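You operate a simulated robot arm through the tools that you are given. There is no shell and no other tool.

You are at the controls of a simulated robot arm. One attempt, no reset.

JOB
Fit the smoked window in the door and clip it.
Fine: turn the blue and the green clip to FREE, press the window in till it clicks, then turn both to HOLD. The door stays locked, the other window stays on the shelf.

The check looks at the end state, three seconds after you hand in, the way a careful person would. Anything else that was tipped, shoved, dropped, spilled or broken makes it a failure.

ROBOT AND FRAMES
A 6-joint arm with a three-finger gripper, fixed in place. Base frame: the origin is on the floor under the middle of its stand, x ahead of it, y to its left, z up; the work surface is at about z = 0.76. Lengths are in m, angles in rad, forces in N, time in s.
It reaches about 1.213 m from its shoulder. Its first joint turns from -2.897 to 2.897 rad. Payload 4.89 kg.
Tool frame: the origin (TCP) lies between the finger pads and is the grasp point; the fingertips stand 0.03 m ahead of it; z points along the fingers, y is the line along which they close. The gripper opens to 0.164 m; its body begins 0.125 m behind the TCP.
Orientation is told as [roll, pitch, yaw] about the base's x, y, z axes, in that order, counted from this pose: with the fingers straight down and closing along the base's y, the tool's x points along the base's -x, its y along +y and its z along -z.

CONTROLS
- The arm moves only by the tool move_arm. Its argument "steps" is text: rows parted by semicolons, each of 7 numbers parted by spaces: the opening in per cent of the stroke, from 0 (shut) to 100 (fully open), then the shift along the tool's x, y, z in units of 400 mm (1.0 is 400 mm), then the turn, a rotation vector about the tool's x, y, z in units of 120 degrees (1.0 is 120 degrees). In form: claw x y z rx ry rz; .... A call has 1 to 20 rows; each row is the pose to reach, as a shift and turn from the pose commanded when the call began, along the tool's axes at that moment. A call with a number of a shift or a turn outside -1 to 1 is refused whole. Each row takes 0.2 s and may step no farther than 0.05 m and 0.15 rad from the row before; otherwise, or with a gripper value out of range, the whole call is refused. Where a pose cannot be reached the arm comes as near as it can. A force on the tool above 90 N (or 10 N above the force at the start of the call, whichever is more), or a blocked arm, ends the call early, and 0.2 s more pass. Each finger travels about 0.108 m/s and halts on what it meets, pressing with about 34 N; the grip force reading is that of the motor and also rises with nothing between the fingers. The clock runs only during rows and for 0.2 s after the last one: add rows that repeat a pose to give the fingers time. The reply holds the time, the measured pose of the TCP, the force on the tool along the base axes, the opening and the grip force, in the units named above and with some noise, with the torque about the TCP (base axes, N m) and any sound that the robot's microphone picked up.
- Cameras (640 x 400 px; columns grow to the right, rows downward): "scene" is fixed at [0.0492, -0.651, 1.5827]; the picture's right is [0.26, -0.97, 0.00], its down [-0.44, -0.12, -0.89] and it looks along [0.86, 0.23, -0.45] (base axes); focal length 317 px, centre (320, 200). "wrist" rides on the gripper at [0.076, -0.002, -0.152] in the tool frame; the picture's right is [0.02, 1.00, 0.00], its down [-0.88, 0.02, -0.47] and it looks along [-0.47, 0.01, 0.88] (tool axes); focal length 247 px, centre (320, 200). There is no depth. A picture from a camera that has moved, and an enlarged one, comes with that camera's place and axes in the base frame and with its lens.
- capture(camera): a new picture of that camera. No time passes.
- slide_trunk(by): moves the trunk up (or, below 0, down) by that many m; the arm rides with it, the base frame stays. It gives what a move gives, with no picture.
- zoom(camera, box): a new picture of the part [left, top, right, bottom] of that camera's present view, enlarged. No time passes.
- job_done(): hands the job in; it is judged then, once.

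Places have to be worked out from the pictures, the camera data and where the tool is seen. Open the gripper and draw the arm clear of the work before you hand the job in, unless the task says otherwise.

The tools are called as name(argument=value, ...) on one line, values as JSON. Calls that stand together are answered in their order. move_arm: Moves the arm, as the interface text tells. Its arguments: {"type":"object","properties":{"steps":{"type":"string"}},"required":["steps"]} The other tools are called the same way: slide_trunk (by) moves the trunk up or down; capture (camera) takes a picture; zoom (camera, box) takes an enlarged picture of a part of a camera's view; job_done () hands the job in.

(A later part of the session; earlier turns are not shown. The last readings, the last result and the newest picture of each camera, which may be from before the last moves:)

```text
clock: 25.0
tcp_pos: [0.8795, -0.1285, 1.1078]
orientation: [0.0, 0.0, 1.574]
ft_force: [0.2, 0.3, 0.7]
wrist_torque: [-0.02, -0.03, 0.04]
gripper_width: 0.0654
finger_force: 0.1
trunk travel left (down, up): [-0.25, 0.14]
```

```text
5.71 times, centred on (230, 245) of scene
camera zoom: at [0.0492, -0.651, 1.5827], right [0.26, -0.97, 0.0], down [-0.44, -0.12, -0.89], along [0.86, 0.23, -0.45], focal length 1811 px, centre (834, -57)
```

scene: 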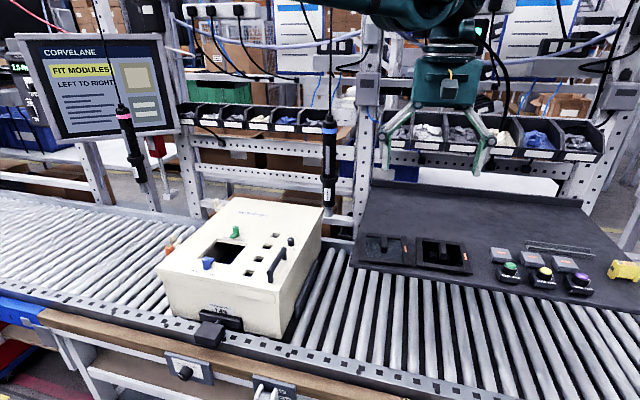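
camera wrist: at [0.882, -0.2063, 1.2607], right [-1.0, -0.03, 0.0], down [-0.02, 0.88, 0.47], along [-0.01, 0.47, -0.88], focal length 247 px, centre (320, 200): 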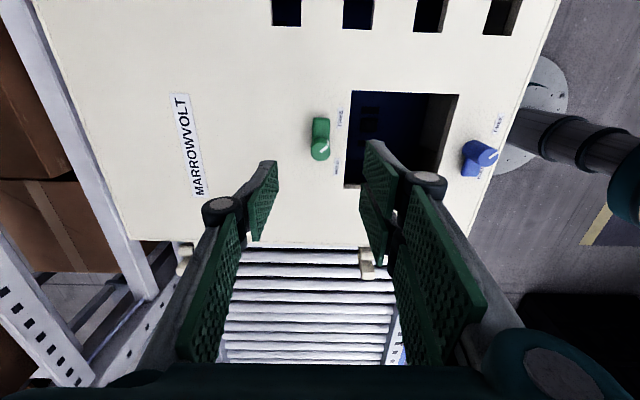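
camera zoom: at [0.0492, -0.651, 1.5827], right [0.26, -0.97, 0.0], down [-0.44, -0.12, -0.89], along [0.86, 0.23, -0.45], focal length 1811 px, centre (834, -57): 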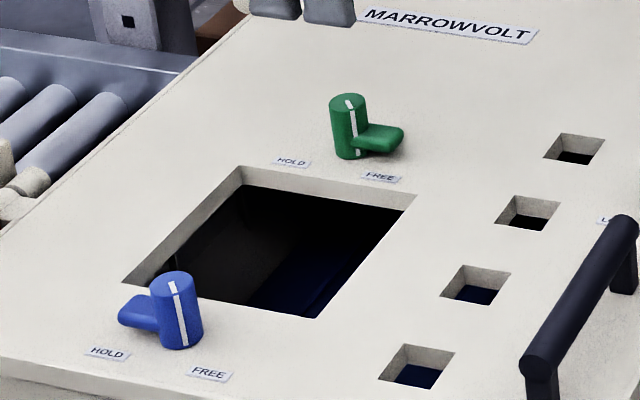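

Both clips now read FREE. The box appears displaced by a few millimetres, so I look at the whole box and its stops.

zoom(camera="scene", box=[150, 180, 340, 350])

zoom(camera="wrist", box=[230, 50, 530, 260])

```text
2.35 times, centred on (245, 265) of scene
camera zoom: at [0.0492, -0.651, 1.5827], right [0.26, -0.97, 0.0], down [-0.44, -0.12, -0.89], along [0.86, 0.23, -0.45], focal length 746 px, centre (496, 47)
```

zoom: 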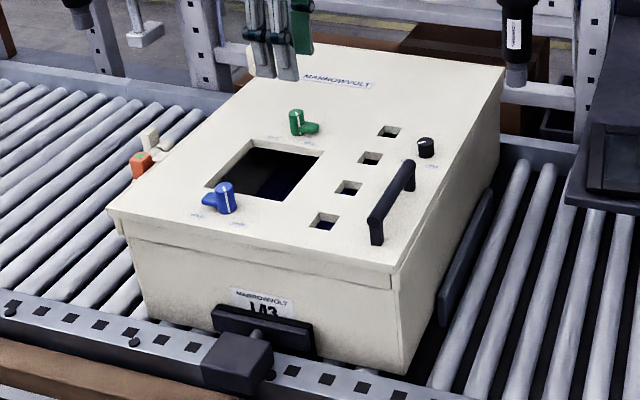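

```text
1.90 times, centred on (380, 155) of wrist
camera zoom: at [0.882, -0.2063, 1.2607], right [-1.0, -0.03, 0.0], down [-0.02, 0.88, 0.47], along [-0.01, 0.47, -0.88], focal length 470 px, centre (206, 286)
```

zoom: 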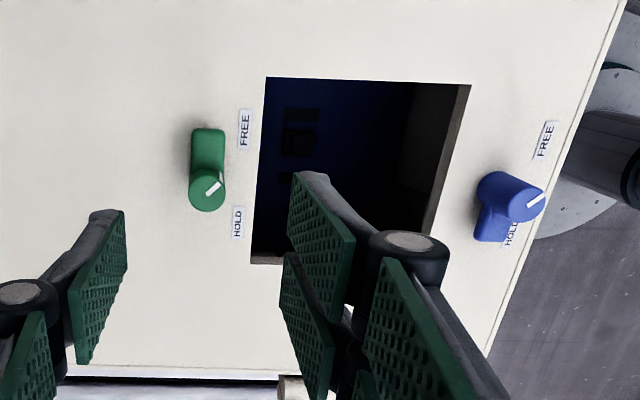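

The box base and its stops are unmoved; only the lid plate shows about 1° of play. I return to the earlier viewing pose (yaw 0) to re-measure the lid, opening and clips exactly.

move_arm(steps="40 0 0.0493 -0.02 0 0 0.0627; 40 0 0.0986 -0.04 0 0 0.1255; 40 0 0.148 -0.0625 0 0 0.188; 40 0 0.197 -0.0625 0 0 0.251; 40 0 0.2465 -0.0625 0 0 0.314; 40 0 0.296 -0.0625 0 0 0.3765; 40 0 0.345 -0.0625 0 0 0.439; 40 0 0.3945 -0.0625 0 0 0.502; 60 0 0.444 -0.0625 0 0 0.565; 80 0 0.493 -0.0625 0 0 0.6275; 100 0.005 0.5425 -0.0625 0 0 0.69; 100 0.009 0.592 -0.0625 0 0 0.753; 100 0.009 0.592 -0.0625 0 0 0.753")

capture(camera="wrist")

zoom(camera="wrist", box=[170, 150, 390, 300])

zoom(camera="scene", box=[150, 180, 340, 350])

```text
clock: 27.8
tcp_pos: [0.643, -0.1358, 1.132]
orientation: [0.002, 0.001, -0.001]
ft_force: [-0.5, 0.2, 0.0]
wrist_torque: [-0.05, -0.09, -0.03]
gripper_width: 0.164
finger_force: 0.0
trunk travel left (down, up): [-0.25, 0.14]
```

```text
taken
camera wrist: at [0.5667, -0.138, 1.285], right [-0.02, 1.0, 0.0], down [0.88, 0.02, 0.47], along [0.47, 0.01, -0.88], focal length 247 px, centre (320, 200)
```

wrist: 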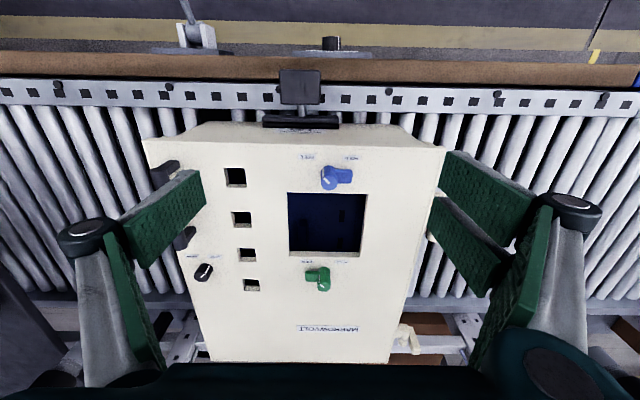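

```text
2.67 times, centred on (280, 225) of wrist
camera zoom: at [0.5667, -0.138, 1.285], right [-0.02, 1.0, 0.0], down [0.88, 0.02, 0.47], along [0.47, 0.01, -0.88], focal length 659 px, centre (427, 133)
```

zoom: 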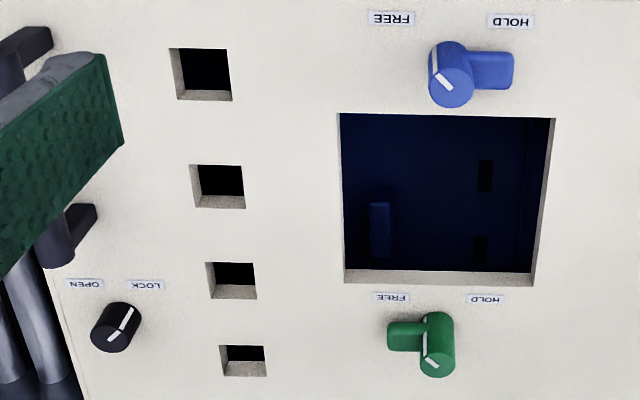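

```text
2.35 times, centred on (245, 265) of scene
camera zoom: at [0.0492, -0.651, 1.5827], right [0.26, -0.97, 0.0], down [-0.44, -0.12, -0.89], along [0.86, 0.23, -0.45], focal length 746 px, centre (496, 47)
```

zoom: 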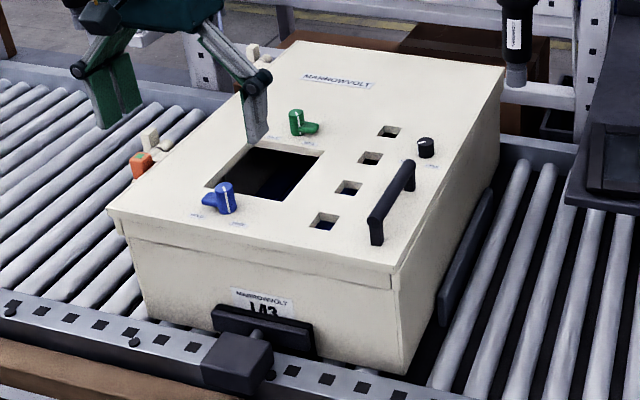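

The lid sits ~4 mm toward -x with ~-0.7° yaw: opening centre now ≈(0.783,-0.124), lock pointer still at LOCK, both clips at FREE. Next I fetch the smoked window, travelling high and at small x around the screwdriver.

move_arm(steps="100 0.03 0 -0.115 0 0 0; 100 0.06 0 -0.23 0 0 0; 100 0.1 0 -0.345 0 0 0; 100 0.1 0 -0.46 0 0 0; 100 0.1 -0.12 -0.46 0 0 0; 100 0.1 -0.24 -0.46 0 0 0; 100 0.1 -0.36 -0.46 0 0 0; 100 0.1 -0.48 -0.46 0 0 0; 100 0.1 -0.6 -0.46 0 0 0; 100 0.1 -0.72 -0.46 0 0 0; 100 0.1 -0.84 -0.46 0 0 0; 100 0.1 -0.96 -0.46 0 0 0")

move_arm(steps="100 0 -0.115 0 0 0 0; 100 0 -0.23 0 0 0 0; 100 0 -0.345 0 0 0 0; 100 0 -0.46 0 0 0 0; 100 0 -0.575 0 0 0 0; 100 0 -0.68 0 0 0 0; 100 -0.1 -0.68 0 0 0 0; 100 -0.2 -0.68 0 0 0 0; 100 -0.3 -0.68 0.05 0 0 0; 100 -0.4 -0.68 0.1 0 0 0; 100 -0.46 -0.68 0.2 0 0 0; 100 -0.5266 -0.68 0.3 0 0 0")

capture(camera="wrist")

capture(camera="scene")

```text
clock: 30.4
tcp_pos: [0.6034, -0.5181, 1.3142]
orientation: [0.0, -0.001, 0.001]
ft_force: [-0.3, 1.0, 0.1]
wrist_torque: [-0.2, -0.04, 0.0]
gripper_width: 0.1639
finger_force: 0.0
trunk travel left (down, up): [-0.25, 0.14]
```

```text
clock: 33.0
tcp_pos: [0.8117, -0.7922, 1.1944]
orientation: [0.0, 0.0, 0.0]
ft_force: [-0.1, 0.1, 1.0]
wrist_torque: [-0.12, -0.15, 0.02]
gripper_width: 0.1639
finger_force: 0.0
trunk travel left (down, up): [-0.25, 0.14]
```

```text
taken
camera wrist: at [0.7359, -0.7948, 1.3487], right [-0.02, 1.0, 0.0], down [0.88, 0.02, 0.47], along [0.47, 0.01, -0.88], focal length 247 px, centre (320, 200)
```

wrist: 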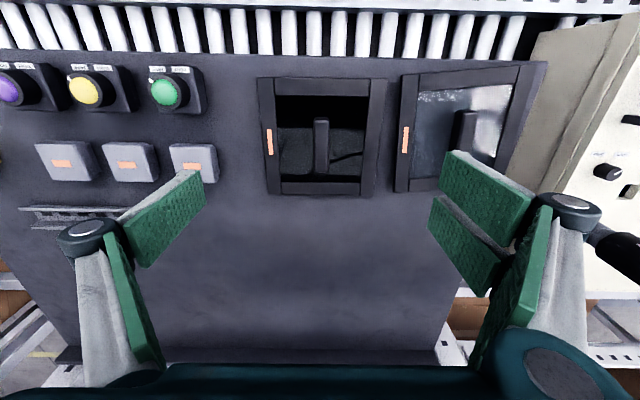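

```text
taken
```

scene: 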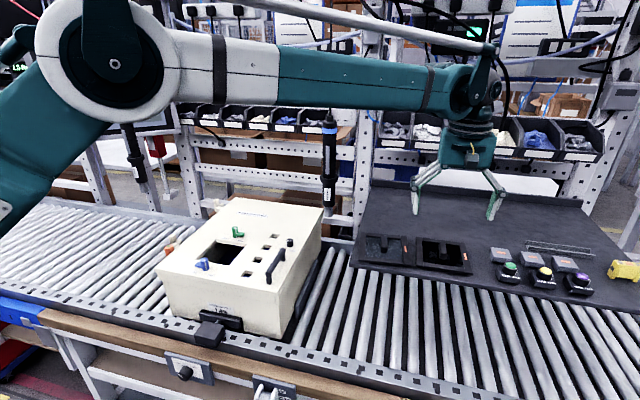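

zoom(camera="wrist", box=[240, 60, 400, 210])

zoom(camera="wrist", box=[380, 50, 560, 210])

zoom(camera="scene", box=[350, 160, 530, 290])

```text
2.67 times, centred on (320, 135) of wrist
camera zoom: at [0.7359, -0.7948, 1.3487], right [-0.02, 1.0, 0.0], down [0.88, 0.02, 0.47], along [0.47, 0.01, -0.88], focal length 659 px, centre (320, 373)
```

zoom: 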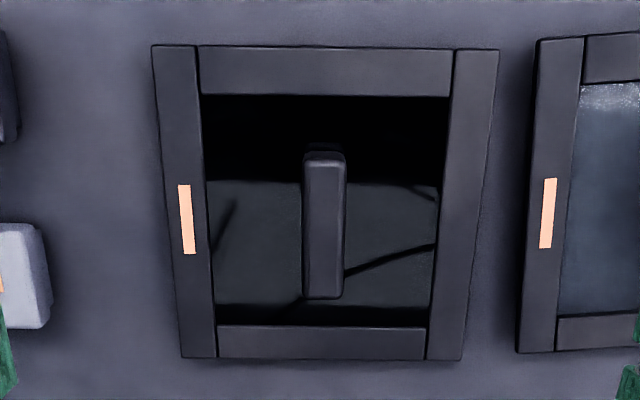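

```text
2.50 times, centred on (470, 130) of wrist
camera zoom: at [0.7359, -0.7948, 1.3487], right [-0.02, 1.0, 0.0], down [0.88, 0.02, 0.47], along [0.47, 0.01, -0.88], focal length 617 px, centre (-55, 375)
```

zoom: 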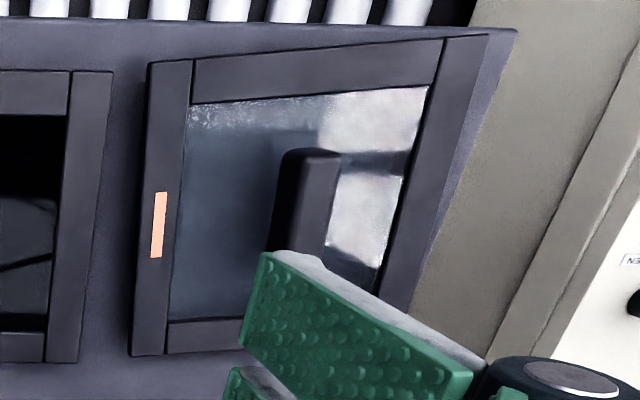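

```text
3.08 times, centred on (440, 225) of scene
camera zoom: at [0.0492, -0.651, 1.5827], right [0.26, -0.97, 0.0], down [-0.44, -0.12, -0.89], along [0.86, 0.23, -0.45], focal length 975 px, centre (-49, 123)
```

zoom: 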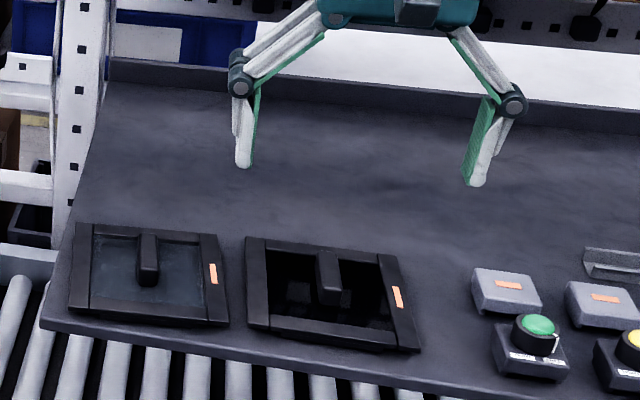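

The window at y≈-0.791 is the dark, mirror-like one (smoked); frame top z≈1.062, its handle is a bar along x at (0.812,-0.7915), ~16 mm wide, top z≈1.088. I narrow the fingers and lower them on both sides of the handle.

move_arm(steps="70 -0.001 0.0018 0 0 0 0; 40 -0.001 0.0018 0 0 0 0; 36 -0.001 0.0018 0.05 0 0 0; 36 -0.001 0.0018 0.12 0 0 0; 36 -0.001 0.0018 0.18 0 0 0; 36 -0.001 0.0018 0.22 0 0 0; 36 -0.001 0.0018 0.22 0 0 0")

zoom(camera="wrist", box=[220, 100, 420, 260])

zoom(camera="scene", box=[380, 200, 500, 290])

```text
clock: 34.6
tcp_pos: [0.8133, -0.7913, 1.1092]
orientation: [-0.001, 0.001, 0.0]
ft_force: [1.0, 0.3, 0.6]
wrist_torque: [0.06, 0.02, -0.01]
gripper_width: 0.0587
finger_force: 0.1
trunk travel left (down, up): [-0.25, 0.14]
```

```text
2.50 times, centred on (320, 180) of wrist
camera zoom: at [0.7372, -0.7929, 1.262], right [-0.02, 1.0, 0.0], down [0.88, 0.02, 0.47], along [0.47, 0.01, -0.88], focal length 617 px, centre (320, 250)
```

zoom: 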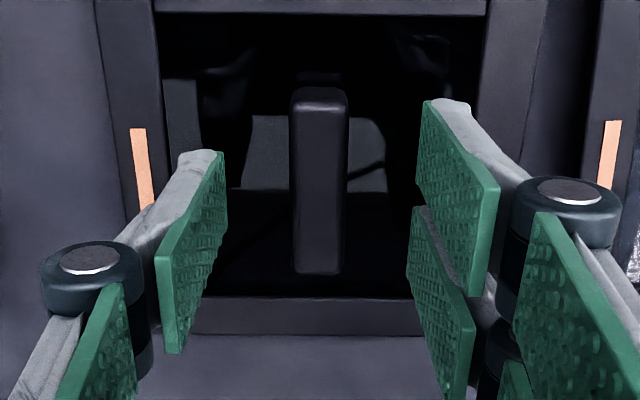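

```text
4.44 times, centred on (440, 245) of scene
camera zoom: at [0.0492, -0.651, 1.5827], right [0.26, -0.97, 0.0], down [-0.44, -0.12, -0.89], along [0.86, 0.23, -0.45], focal length 1408 px, centre (-213, 0)
```

zoom: 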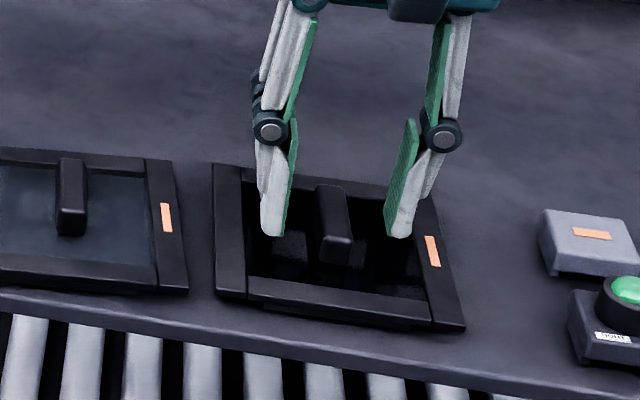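

Fingers straddle the handle evenly. I lower the last 15 mm and close on it.

move_arm(steps="36 0 0 0.02 0 0 0; 36 0 0 0.038 0 0 0; 36 0 0 0.038 0 0 0")

zoom(camera="scene", box=[380, 200, 500, 290])

```text
clock: 35.4
tcp_pos: [0.8121, -0.7889, 1.0942]
orientation: [-0.001, 0.001, 0.0]
ft_force: [3.5, -3.0, 14.6]
wrist_torque: [0.09, -0.09, -0.03]
gripper_width: 0.0591
finger_force: 0.1
trunk travel left (down, up): [-0.25, 0.14]
```

```text
4.44 times, centred on (440, 245) of scene
camera zoom: at [0.0492, -0.651, 1.5827], right [0.26, -0.97, 0.0], down [-0.44, -0.12, -0.89], along [0.86, 0.23, -0.45], focal length 1408 px, centre (-213, 0)
```

zoom: 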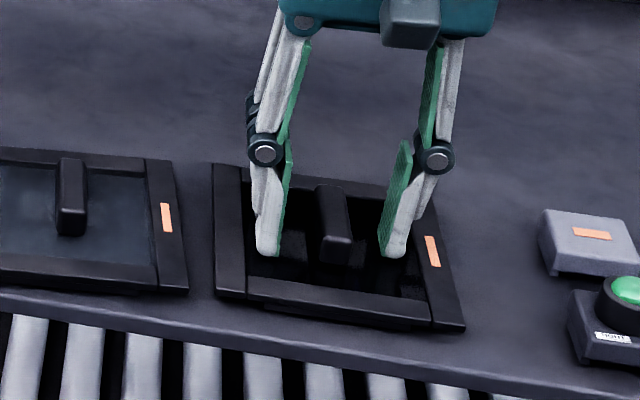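

14.6 N upward says the fingertips just touched the pane, so I back off 4 mm and then close on the handle.

move_arm(steps="36 0 0 -0.01 0 0 0; 36 0 0 -0.01 0 0 0; 20 0 0 -0.01 0 0 0; 8 0 0 -0.01 0 0 0; 3 0 0 -0.01 0 0 0; 3 0 0 -0.01 0 0 0")

zoom(camera="scene", box=[380, 200, 500, 290])

zoom(camera="wrist", box=[220, 100, 420, 260])

```text
clock: 36.8
tcp_pos: [0.8127, -0.7889, 1.0972]
orientation: [-0.001, 0.002, 0.0]
ft_force: [0.3, -0.5, -0.1]
wrist_torque: [-0.04, -0.01, -0.01]
gripper_width: 0.0174
finger_force: 34.2
trunk travel left (down, up): [-0.25, 0.14]
```

```text
4.44 times, centred on (440, 245) of scene
camera zoom: at [0.0492, -0.651, 1.5827], right [0.26, -0.97, 0.0], down [-0.44, -0.12, -0.89], along [0.86, 0.23, -0.45], focal length 1408 px, centre (-213, 0)
```

zoom: 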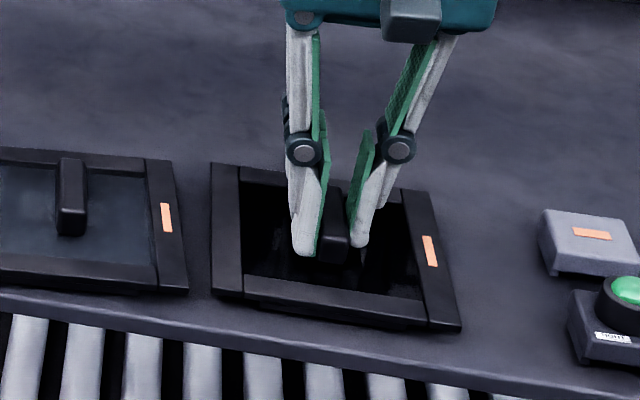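

```text
2.50 times, centred on (320, 180) of wrist
camera zoom: at [0.7373, -0.7917, 1.2501], right [-0.02, 1.0, 0.0], down [0.88, 0.02, 0.47], along [0.47, 0.01, -0.88], focal length 617 px, centre (320, 250)
```

zoom: 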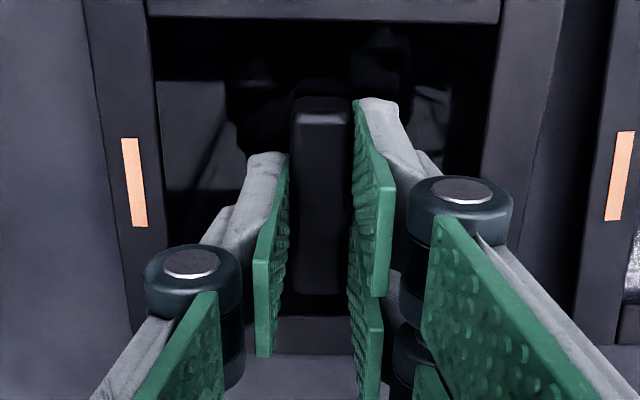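

The handle is gripped (17.4 mm). I lift straight up and check that the window hangs level and firmly.

move_arm(steps="3 0 0 -0.03 0 0 0; 3 0 0 -0.08 0 0 0; 3 0 0 -0.15 0 0 0; 3 0 0 -0.24 0 0 0; 3 0 0 -0.33 0 0 0; 3 0 0 -0.42 0 0 0; 3 0 0 -0.42 0 0 0")

capture(camera="wrist")

capture(camera="scene")

```text
clock: 38.4
tcp_pos: [0.8107, -0.7898, 1.2682]
orientation: [0.001, -0.001, 0.0]
ft_force: [0.5, -0.1, -1.2]
wrist_torque: [-0.06, -0.02, -0.02]
gripper_width: 0.0175
finger_force: 33.7
trunk travel left (down, up): [-0.25, 0.14]
```

```text
taken
camera wrist: at [0.736, -0.793, 1.4205], right [-0.02, 1.0, 0.0], down [0.88, 0.02, 0.47], along [0.47, 0.01, -0.88], focal length 247 px, centre (320, 200)
```

wrist: 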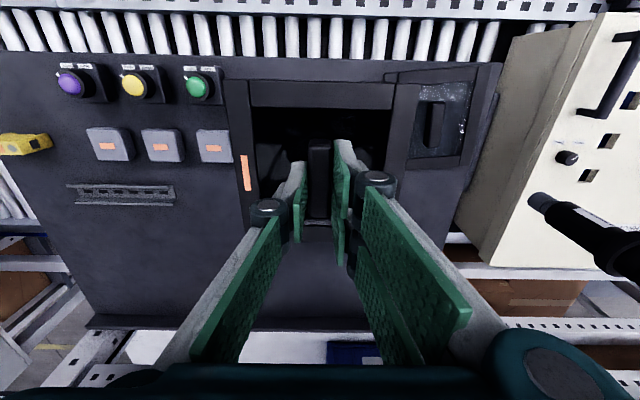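

```text
taken
```

scene: 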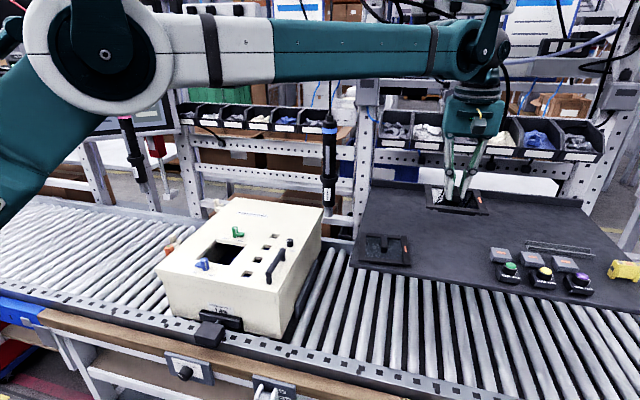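

zoom(camera="scene", box=[400, 150, 520, 230])

zoom(camera="scene", box=[340, 210, 430, 280])

zoom(camera="wrist", box=[210, 60, 430, 260])

```text
5.00 times, centred on (460, 190) of scene
camera zoom: at [0.0492, -0.651, 1.5827], right [0.26, -0.97, 0.0], down [-0.44, -0.12, -0.89], along [0.86, 0.23, -0.45], focal length 1584 px, centre (-380, 250)
```

zoom: 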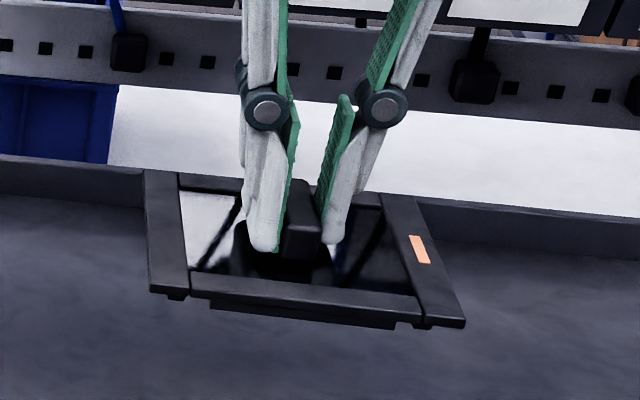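

```text
5.71 times, centred on (385, 245) of scene
camera zoom: at [0.0492, -0.651, 1.5827], right [0.26, -0.97, 0.0], down [-0.44, -0.12, -0.89], along [0.86, 0.23, -0.45], focal length 1811 px, centre (-51, -57)
```

zoom: 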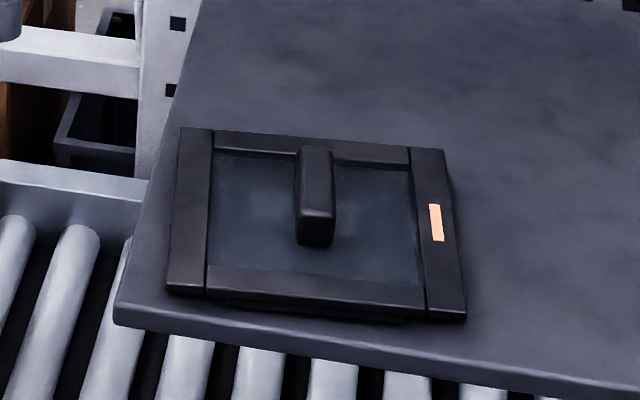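

```text
2.00 times, centred on (320, 160) of wrist
camera zoom: at [0.736, -0.793, 1.4205], right [-0.02, 1.0, 0.0], down [0.88, 0.02, 0.47], along [0.47, 0.01, -0.88], focal length 494 px, centre (320, 280)
```

zoom: 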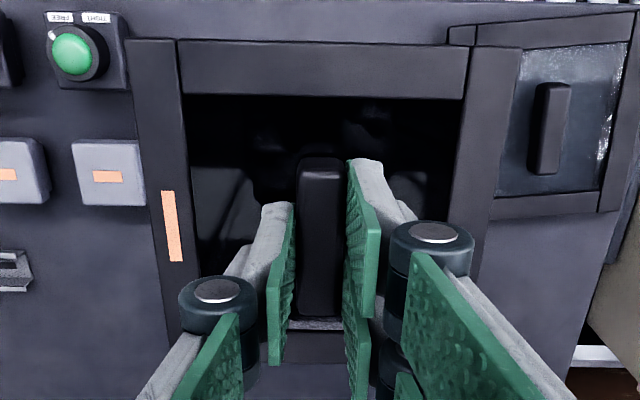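

The smoked window hangs level, its centre within 1 mm of the TCP, and the other window has stayed put. I carry it back to x≈0.58, along y, then over the door at height, clear of the screwdriver.

move_arm(steps="3 0.096 0 0 0 0 0; 3 0.192 0 0 0 0 0; 3 0.288 0 0 0 0 0; 3 0.384 0 0 0 0 0; 3 0.48 0 0 0 0 0; 3 0.577 0 0 0 0 0; 3 0.577 0.1 0 0 0 0; 3 0.577 0.2 0 0 0 0; 3 0.577 0.3 0 0 0 0; 3 0.577 0.4 0 0 0 0; 3 0.577 0.5 0 0 0 0; 3 0.577 0.6 0 0 0 0; 3 0.577 0.7 0 0 0 0; 3 0.577 0.8 0 0 0 0; 3 0.577 0.9 0 0 0 0")

move_arm(steps="3 0 0.096 0 0 0 0; 3 0 0.192 0 0 0 0; 3 0 0.288 0 0 0 0; 3 0 0.384 0 0 0 0; 3 0 0.48 0 0 0 0; 3 0 0.576 0 0 0 0; 3 0 0.672 0 0 0 0; 3 0 0.766 0 0 0 0; 3 -0.1 0.766 0 0 0 0; 3 -0.2 0.766 0 0 0 0; 3 -0.3 0.766 0 0 0 0; 3 -0.4 0.766 0 0 0 0; 3 -0.506 0.766 0 0 0 0; 3 -0.506 0.766 0 0 0 0")

capture(camera="wrist")

capture(camera="scene")

```text
clock: 41.6
tcp_pos: [0.5826, -0.4293, 1.2643]
orientation: [0.0, 0.0, 0.0]
ft_force: [1.1, -1.8, -2.1]
wrist_torque: [0.17, 0.07, -0.04]
gripper_width: 0.0177
finger_force: 34.2
trunk travel left (down, up): [-0.25, 0.14]
```

```text
clock: 44.6
tcp_pos: [0.7854, -0.1226, 1.2629]
orientation: [0.0, 0.0, -0.001]
ft_force: [2.1, 0.5, -1.4]
wrist_torque: [0.02, 0.23, -0.01]
gripper_width: 0.0174
finger_force: 33.9
trunk travel left (down, up): [-0.25, 0.14]
```

```text
taken
camera wrist: at [0.7099, -0.1243, 1.416], right [-0.02, 1.0, 0.0], down [0.88, 0.02, 0.47], along [0.47, 0.01, -0.88], focal length 247 px, centre (320, 200)
```

wrist: 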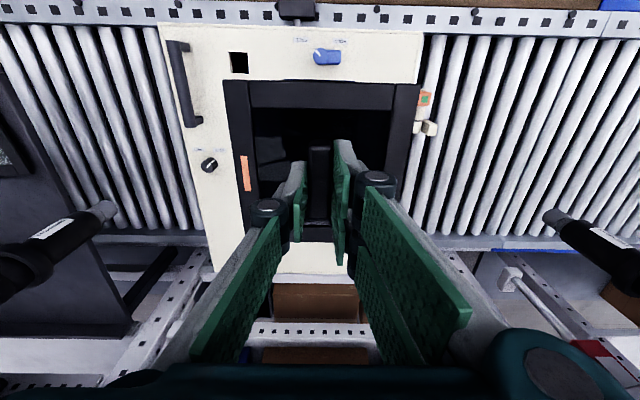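

```text
taken
```

scene: 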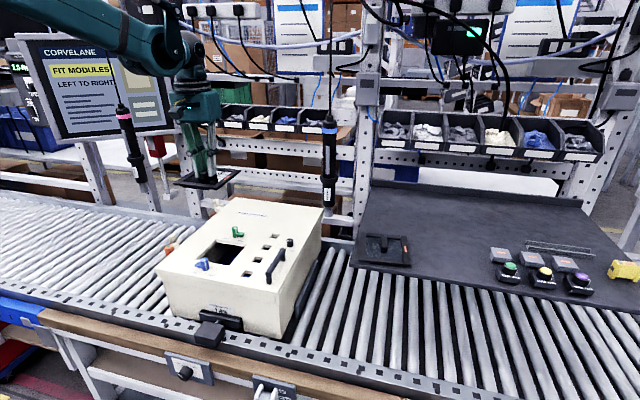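

The window is over the door with the blue knob visible ahead of it. I lower to leave the plug ~30 mm above the lid and check alignment with both cameras.

move_arm(steps="3 0 0 0.1 0 0 0; 3 0 0 0.2 0 0 0; 3 0 0 0.3 0 0 0; 3 0 0 0.4 0 0 0; 3 0 0 0.47 0 0 0; 3 0 0 0.52 0 0 0; 3 0 0 0.52 0 0 0")

capture(camera="wrist")

zoom(camera="scene", box=[180, 190, 280, 290])

zoom(camera="wrist", box=[200, 0, 440, 150])

```text
clock: 46.2
tcp_pos: [0.7859, -0.1235, 1.0577]
orientation: [0.001, -0.001, 0.001]
ft_force: [1.2, 0.0, -1.3]
wrist_torque: [-0.02, 0.05, 0.03]
gripper_width: 0.0176
finger_force: 34.3
trunk travel left (down, up): [-0.25, 0.14]
```

```text
taken
camera wrist: at [0.7097, -0.1258, 1.211], right [-0.02, 1.0, 0.0], down [0.88, 0.02, 0.47], along [0.47, 0.01, -0.88], focal length 247 px, centre (320, 200)
```

wrist: 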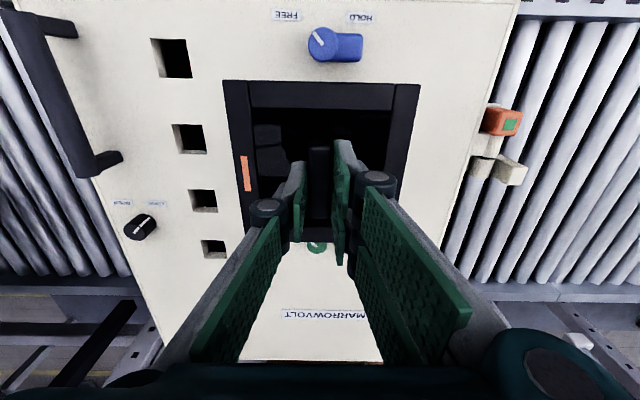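

```text
4.00 times, centred on (230, 240) of scene
camera zoom: at [0.0492, -0.651, 1.5827], right [0.26, -0.97, 0.0], down [-0.44, -0.12, -0.89], along [0.86, 0.23, -0.45], focal length 1267 px, centre (680, 40)
```

zoom: 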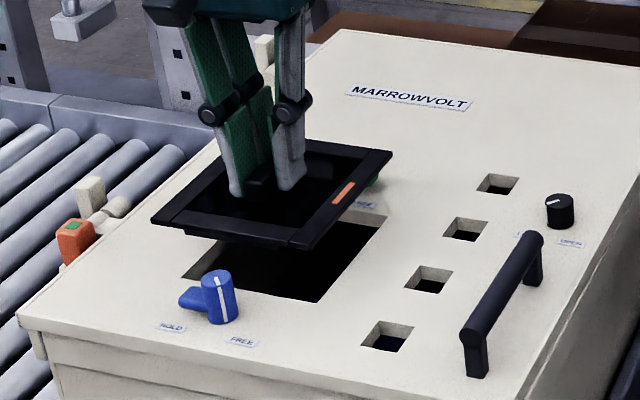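

```text
2.67 times, centred on (320, 75) of wrist
camera zoom: at [0.7097, -0.1258, 1.211], right [-0.02, 1.0, 0.0], down [0.88, 0.02, 0.47], along [0.47, 0.01, -0.88], focal length 659 px, centre (320, 533)
```

zoom: 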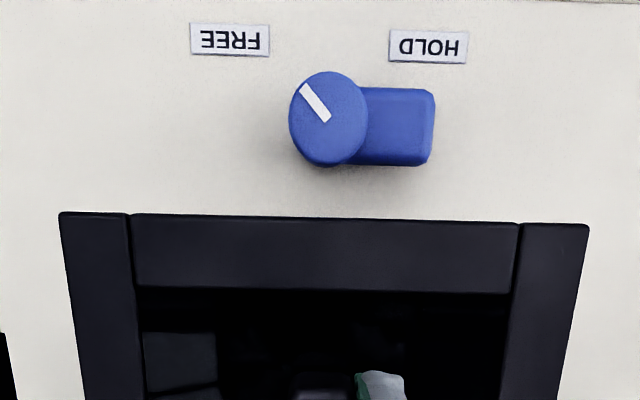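

The window is nearly over the opening. I zoom in on the scene view to compare the window's corners with the opening's edges.

zoom(camera="scene", box=[210, 215, 260, 270])

zoom(camera="scene", box=[210, 215, 290, 270])

```text
7.27 times, centred on (235, 242) of scene
camera zoom: at [0.0492, -0.651, 1.5827], right [0.26, -0.97, 0.0], down [-0.44, -0.12, -0.89], along [0.86, 0.23, -0.45], focal length 2304 px, centre (938, -109)
```

zoom: 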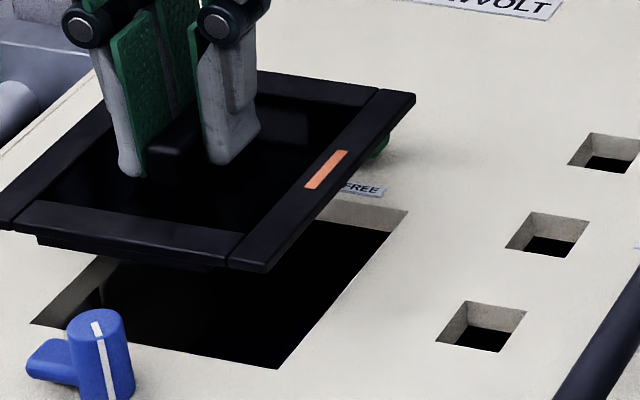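

```text
7.27 times, centred on (250, 242) of scene
camera zoom: at [0.0492, -0.651, 1.5827], right [0.26, -0.97, 0.0], down [-0.44, -0.12, -0.89], along [0.86, 0.23, -0.45], focal length 2304 px, centre (829, -109)
```

zoom: 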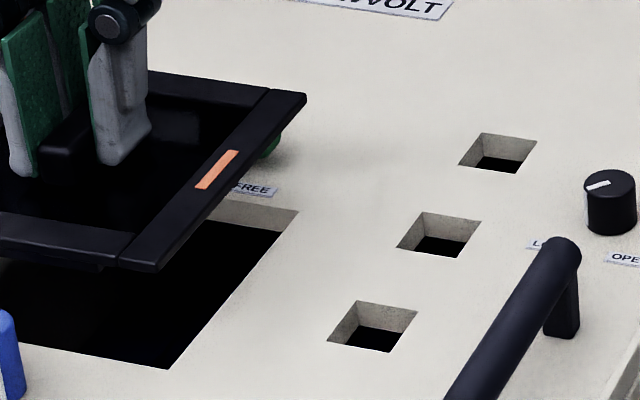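

From both cameras the window needs about -1 mm in x, -1 mm in y and a third of a degree clockwise. I make that correction and lower to just above the lid, then look again.

move_arm(steps="3 0.0025 -0.003 0.03 0 0 0.003; 3 0.0025 -0.003 0.06 0 0 0.003; 3 0.0025 -0.003 0.075 0 0 0.003; 3 0.0025 -0.003 0.075 0 0 0.003")

zoom(camera="scene", box=[200, 220, 260, 275])

zoom(camera="wrist", box=[200, 0, 440, 150])

```text
clock: 47.2
tcp_pos: [0.7843, -0.1247, 1.0254]
orientation: [-0.001, 0.0, -0.007]
ft_force: [-0.5, 0.7, -1.2]
wrist_torque: [-0.01, 0.02, -0.03]
gripper_width: 0.0174
finger_force: 34.0
trunk travel left (down, up): [-0.25, 0.14]
```

```text
7.27 times, centred on (230, 248) of scene
camera zoom: at [0.0492, -0.651, 1.5827], right [0.26, -0.97, 0.0], down [-0.44, -0.12, -0.89], along [0.86, 0.23, -0.45], focal length 2304 px, centre (974, -146)
```

zoom: 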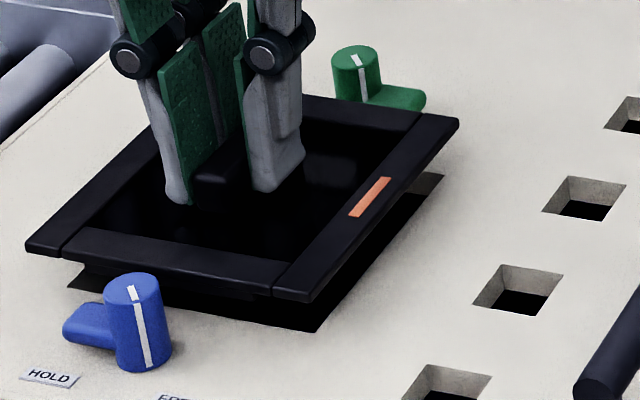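

```text
2.67 times, centred on (320, 75) of wrist
camera zoom: at [0.7082, -0.1257, 1.1791], right [-0.01, 1.0, 0.0], down [0.88, 0.01, 0.47], along [0.47, 0.01, -0.88], focal length 659 px, centre (320, 533)
```

zoom: 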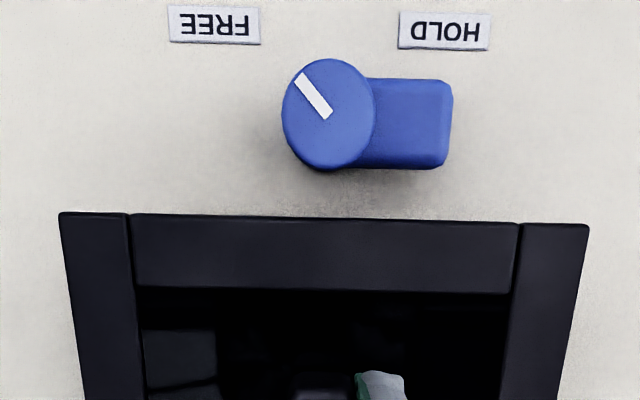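

Alignment looks within about 1 mm (needs ~1 mm in -y). I correct and lower slowly, watching for contact force.

move_arm(steps="3 -0.001 -0.0025 0.008 0 0 0; 3 -0.001 -0.0025 0.016 0 0 0; 3 -0.001 -0.0025 0.024 0 0 0; 3 -0.001 -0.0025 0.03 0 0 0")

zoom(camera="scene", box=[200, 220, 260, 275])

```text
clock: 48.2
tcp_pos: [0.7849, -0.1242, 1.0142]
orientation: [-0.001, -0.001, -0.008]
ft_force: [-0.2, -0.9, -1.6]
wrist_torque: [0.02, -0.02, 0.02]
gripper_width: 0.0174
finger_force: 34.1
trunk travel left (down, up): [-0.25, 0.14]
```

```text
7.27 times, centred on (230, 248) of scene
camera zoom: at [0.0492, -0.651, 1.5827], right [0.26, -0.97, 0.0], down [-0.44, -0.12, -0.89], along [0.86, 0.23, -0.45], focal length 2304 px, centre (974, -146)
```

zoom: 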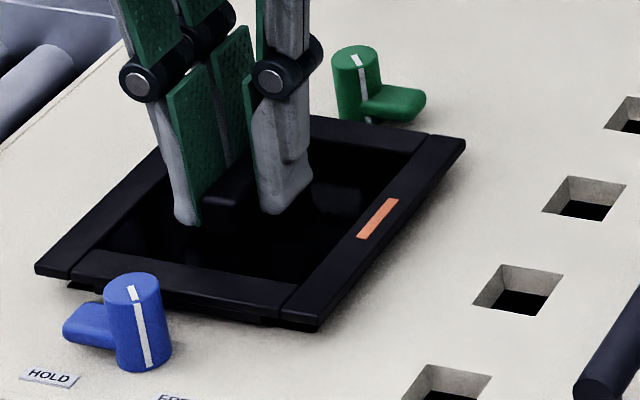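

No contact yet at TCP z=1.014. I keep going down in 2 mm rows.

move_arm(steps="3 0 0 0.005 0 0 0; 3 0 0 0.01 0 0 0; 3 0 0 0.01 0 0 0")

```text
clock: 49.0
tcp_pos: [0.7847, -0.1248, 1.0095]
orientation: [-0.002, -0.001, -0.007]
ft_force: [4.0, 1.0, 1.2]
wrist_torque: [-0.01, -0.02, -0.19]
gripper_width: 0.0172
finger_force: 34.0
trunk travel left (down, up): [-0.25, 0.14]
```

First light contact (few N). I continue down 2 mm and take a look.

move_arm(steps="3 0 0 0.005 0 0 0; 3 0 0 0.005 0 0 0")

zoom(camera="scene", box=[200, 220, 260, 275])

zoom(camera="wrist", box=[200, 0, 440, 150])

```text
clock: 49.6
tcp_pos: [0.7865, -0.1248, 1.0087]
orientation: [0.0, 0.0, -0.005]
ft_force: [15.2, -4.0, 18.4]
wrist_torque: [-0.14, 0.43, -0.25]
gripper_width: 0.0178
finger_force: 34.4
trunk travel left (down, up): [-0.25, 0.14]
```

```text
7.27 times, centred on (230, 248) of scene
camera zoom: at [0.0492, -0.651, 1.5827], right [0.26, -0.97, 0.0], down [-0.44, -0.12, -0.89], along [0.86, 0.23, -0.45], focal length 2304 px, centre (974, -146)
```

zoom: 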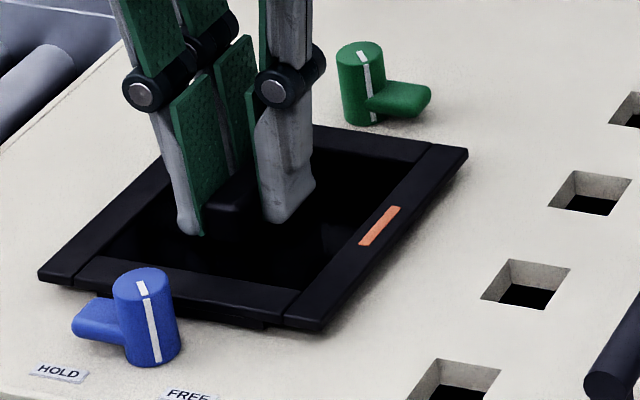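

```text
2.67 times, centred on (320, 75) of wrist
camera zoom: at [0.7091, -0.1277, 1.1621], right [-0.01, 1.0, 0.0], down [0.88, 0.01, 0.47], along [0.47, 0.01, -0.88], focal length 659 px, centre (320, 533)
```

zoom: 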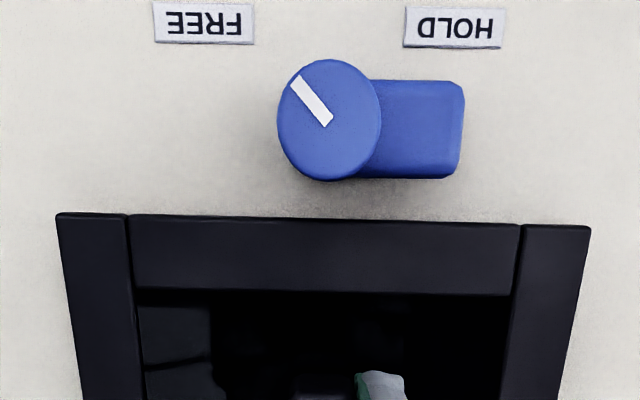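

The lid has slid back ~3-4 mm in +x to its original place, and the door pushes the window +x with 15 N. I lift a few millimetres, re-measure the knob-to-frame gap and re-centre.

move_arm(steps="3 0 0 -0.012 0 0 0; 3 -0.003 0 -0.018 0 0 0; 3 -0.006 0 -0.018 0 0 0; 3 -0.006 0 -0.018 0 0 0")

zoom(camera="scene", box=[200, 220, 260, 275])

zoom(camera="wrist", box=[200, 0, 440, 150])

```text
clock: 50.6
tcp_pos: [0.7863, -0.1254, 1.0147]
orientation: [-0.001, 0.001, -0.007]
ft_force: [-0.2, -1.1, -1.1]
wrist_torque: [-0.01, -0.02, -0.03]
gripper_width: 0.0176
finger_force: 34.1
trunk travel left (down, up): [-0.25, 0.14]
```

```text
7.27 times, centred on (230, 248) of scene
camera zoom: at [0.0492, -0.651, 1.5827], right [0.26, -0.97, 0.0], down [-0.44, -0.12, -0.89], along [0.86, 0.23, -0.45], focal length 2304 px, centre (974, -146)
```

zoom: 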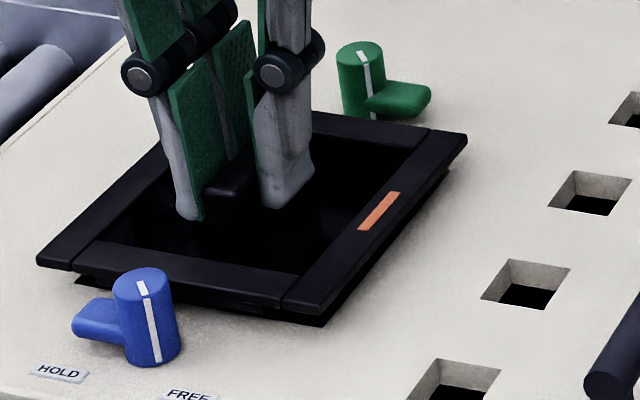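

```text
2.67 times, centred on (320, 75) of wrist
camera zoom: at [0.7107, -0.1275, 1.169], right [-0.01, 1.0, 0.0], down [0.88, 0.01, 0.47], along [0.47, 0.01, -0.88], focal length 659 px, centre (320, 533)
```

zoom: 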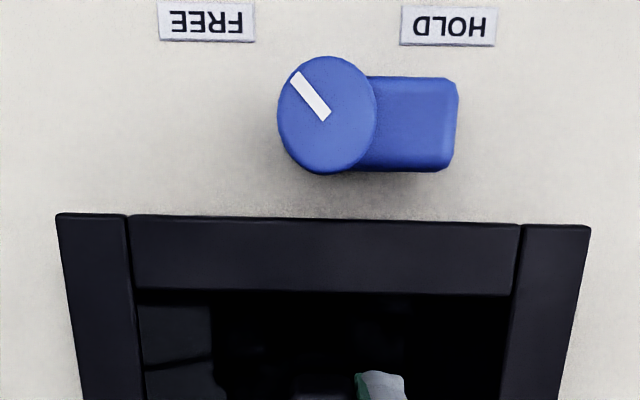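

The lid is at its original spot again, so the opening centre should be ≈(0.787,-0.1255), matching the TCP now. I lower again slowly and read the forces.

move_arm(steps="3 0 0 0.006 0 0 0; 3 0 0 0.012 0 0 0; 3 0 0 0.016 0 0 0; 3 0 0 0.016 0 0 0")

zoom(camera="scene", box=[200, 220, 260, 275])

```text
clock: 51.6
tcp_pos: [0.7865, -0.1248, 1.0099]
orientation: [-0.001, 0.0, -0.01]
ft_force: [-0.2, 0.8, -1.0]
wrist_torque: [0.02, 0.01, 0.03]
gripper_width: 0.0176
finger_force: 33.7
trunk travel left (down, up): [-0.25, 0.14]
```

```text
7.27 times, centred on (230, 248) of scene
camera zoom: at [0.0492, -0.651, 1.5827], right [0.26, -0.97, 0.0], down [-0.44, -0.12, -0.89], along [0.86, 0.23, -0.45], focal length 2304 px, centre (974, -146)
```

zoom: 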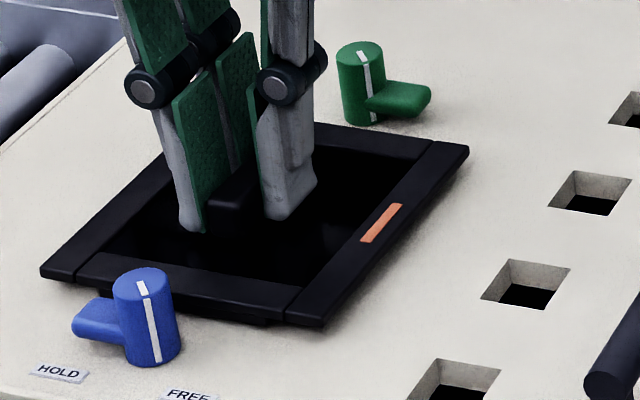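

At TCP z=1.010 no contact force, so the plug is entering cleanly. I press on in ~1 mm rows and listen for the click.

move_arm(steps="3 0 0 0.004 0 0 0; 3 0 0 0.008 0 0 0; 3 0 0 0.008 0 0 0")

```text
clock: 52.4
tcp_pos: [0.7869, -0.1247, 1.0068]
orientation: [0.0, -0.001, -0.007]
ft_force: [1.5, -2.5, 16.4]
wrist_torque: [-0.05, -0.95, -0.03]
gripper_width: 0.0176
finger_force: 34.6
trunk travel left (down, up): [-0.25, 0.14]
```

zoom(camera="scene", box=[200, 220, 260, 275])

zoom(camera="wrist", box=[200, 0, 440, 150])

capture(camera="wrist")

```text
7.27 times, centred on (230, 248) of scene
camera zoom: at [0.0492, -0.651, 1.5827], right [0.26, -0.97, 0.0], down [-0.44, -0.12, -0.89], along [0.86, 0.23, -0.45], focal length 2304 px, centre (974, -146)
```

zoom: 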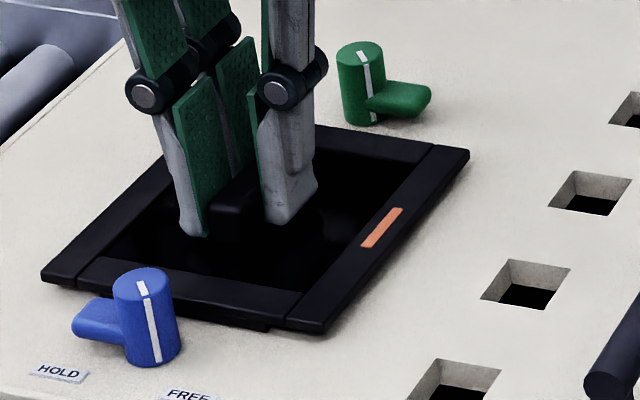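

```text
2.67 times, centred on (320, 75) of wrist
camera zoom: at [0.711, -0.1275, 1.16], right [-0.01, 1.0, 0.0], down [0.88, 0.01, 0.47], along [0.47, 0.01, -0.88], focal length 659 px, centre (320, 533)
```

zoom: 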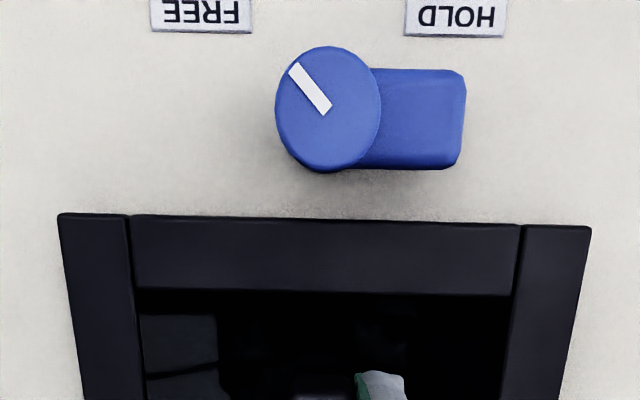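

```text
taken
camera wrist: at [0.711, -0.1275, 1.16], right [-0.01, 1.0, 0.0], down [0.88, 0.01, 0.47], along [0.47, 0.01, -0.88], focal length 247 px, centre (320, 200)
```

wrist: 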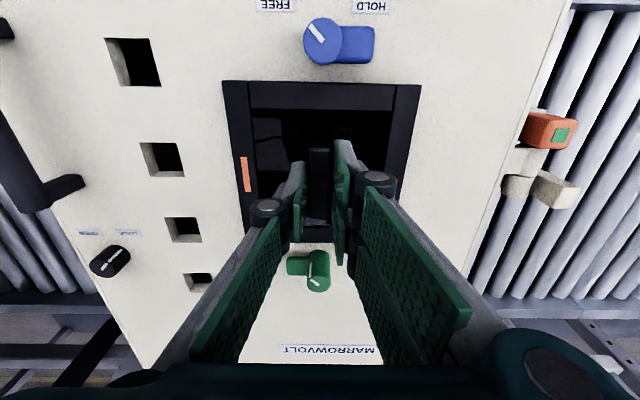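

zoom(camera="wrist", box=[220, 200, 420, 310])

```text
3.20 times, centred on (320, 255) of wrist
camera zoom: at [0.711, -0.1275, 1.16], right [-0.01, 1.0, 0.0], down [0.88, 0.01, 0.47], along [0.47, 0.01, -0.88], focal length 790 px, centre (320, 24)
```

zoom: 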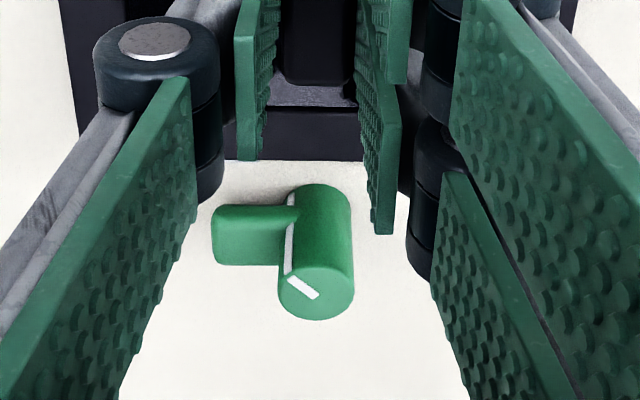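

The frame is centred between the two knobs within ~0.5 mm in x and y, so the 16 N is the snap resisting on the far side. I press further down.

move_arm(steps="3 0 0 0.003 0 0 0; 3 0 0 0.006 0 0 0; 3 0 0 0.006 0 0 0")

zoom(camera="scene", box=[200, 220, 260, 275])

```text
clock: 53.2
tcp_pos: [0.7887, -0.1252, 1.0033]
orientation: [0.001, 0.0, -0.007]
ft_force: [12.7, 4.4, -5.4]
wrist_torque: [0.23, -1.07, 0.27]
gripper_width: 0.0174
finger_force: 34.1
trunk travel left (down, up): [-0.25, 0.14]
```

```text
7.27 times, centred on (230, 248) of scene
camera zoom: at [0.0492, -0.651, 1.5827], right [0.26, -0.97, 0.0], down [-0.44, -0.12, -0.89], along [0.86, 0.23, -0.45], focal length 2304 px, centre (974, -146)
```

zoom: 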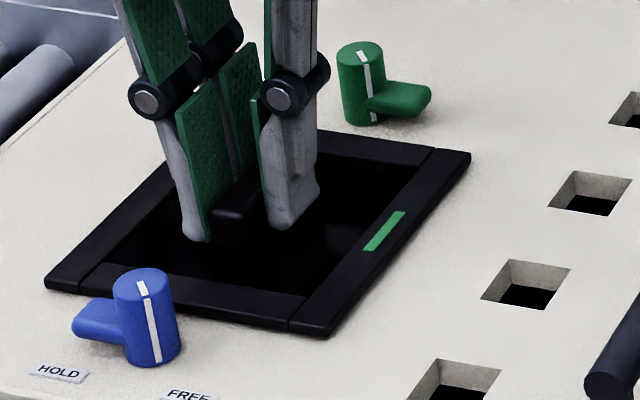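

The window's mark has turned from orange to green, so it appears to have snapped in. I press 2 mm further to be sure it is fully home.

move_arm(steps="3 -0.002 0 0.003 0 0 0; 3 -0.004 0 0.006 0 0 0; 3 -0.004 0 0.006 0 0 0")

zoom(camera="wrist", box=[200, 0, 440, 150])

zoom(camera="scene", box=[190, 210, 270, 280])

```text
clock: 54.0
tcp_pos: [0.7882, -0.1251, 1.002]
orientation: [0.001, -0.001, -0.007]
ft_force: [10.2, 1.3, 26.6]
wrist_torque: [0.07, -0.8, 0.31]
gripper_width: 0.0174
finger_force: 33.9
trunk travel left (down, up): [-0.25, 0.14]
```

```text
2.67 times, centred on (320, 75) of wrist
camera zoom: at [0.7128, -0.1272, 1.1555], right [-0.01, 1.0, 0.0], down [0.88, 0.01, 0.47], along [0.47, 0.01, -0.88], focal length 659 px, centre (320, 533)
```

zoom: 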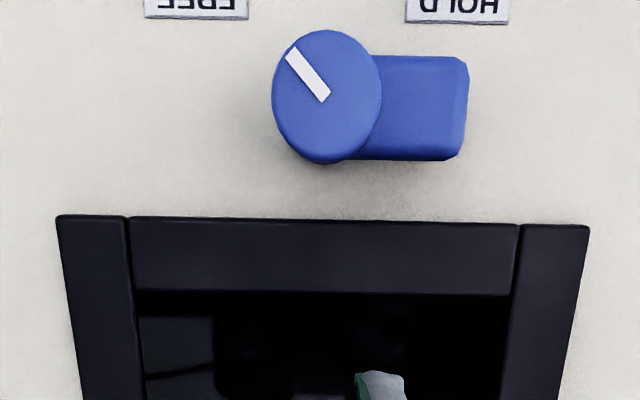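

```text
5.71 times, centred on (230, 245) of scene
camera zoom: at [0.0492, -0.651, 1.5827], right [0.26, -0.97, 0.0], down [-0.44, -0.12, -0.89], along [0.86, 0.23, -0.45], focal length 1811 px, centre (834, -57)
```

zoom: 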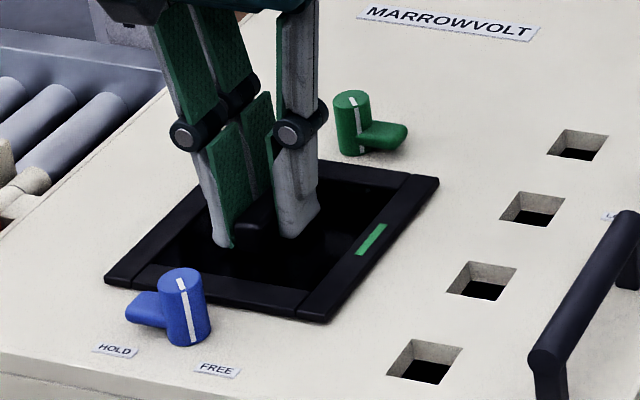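

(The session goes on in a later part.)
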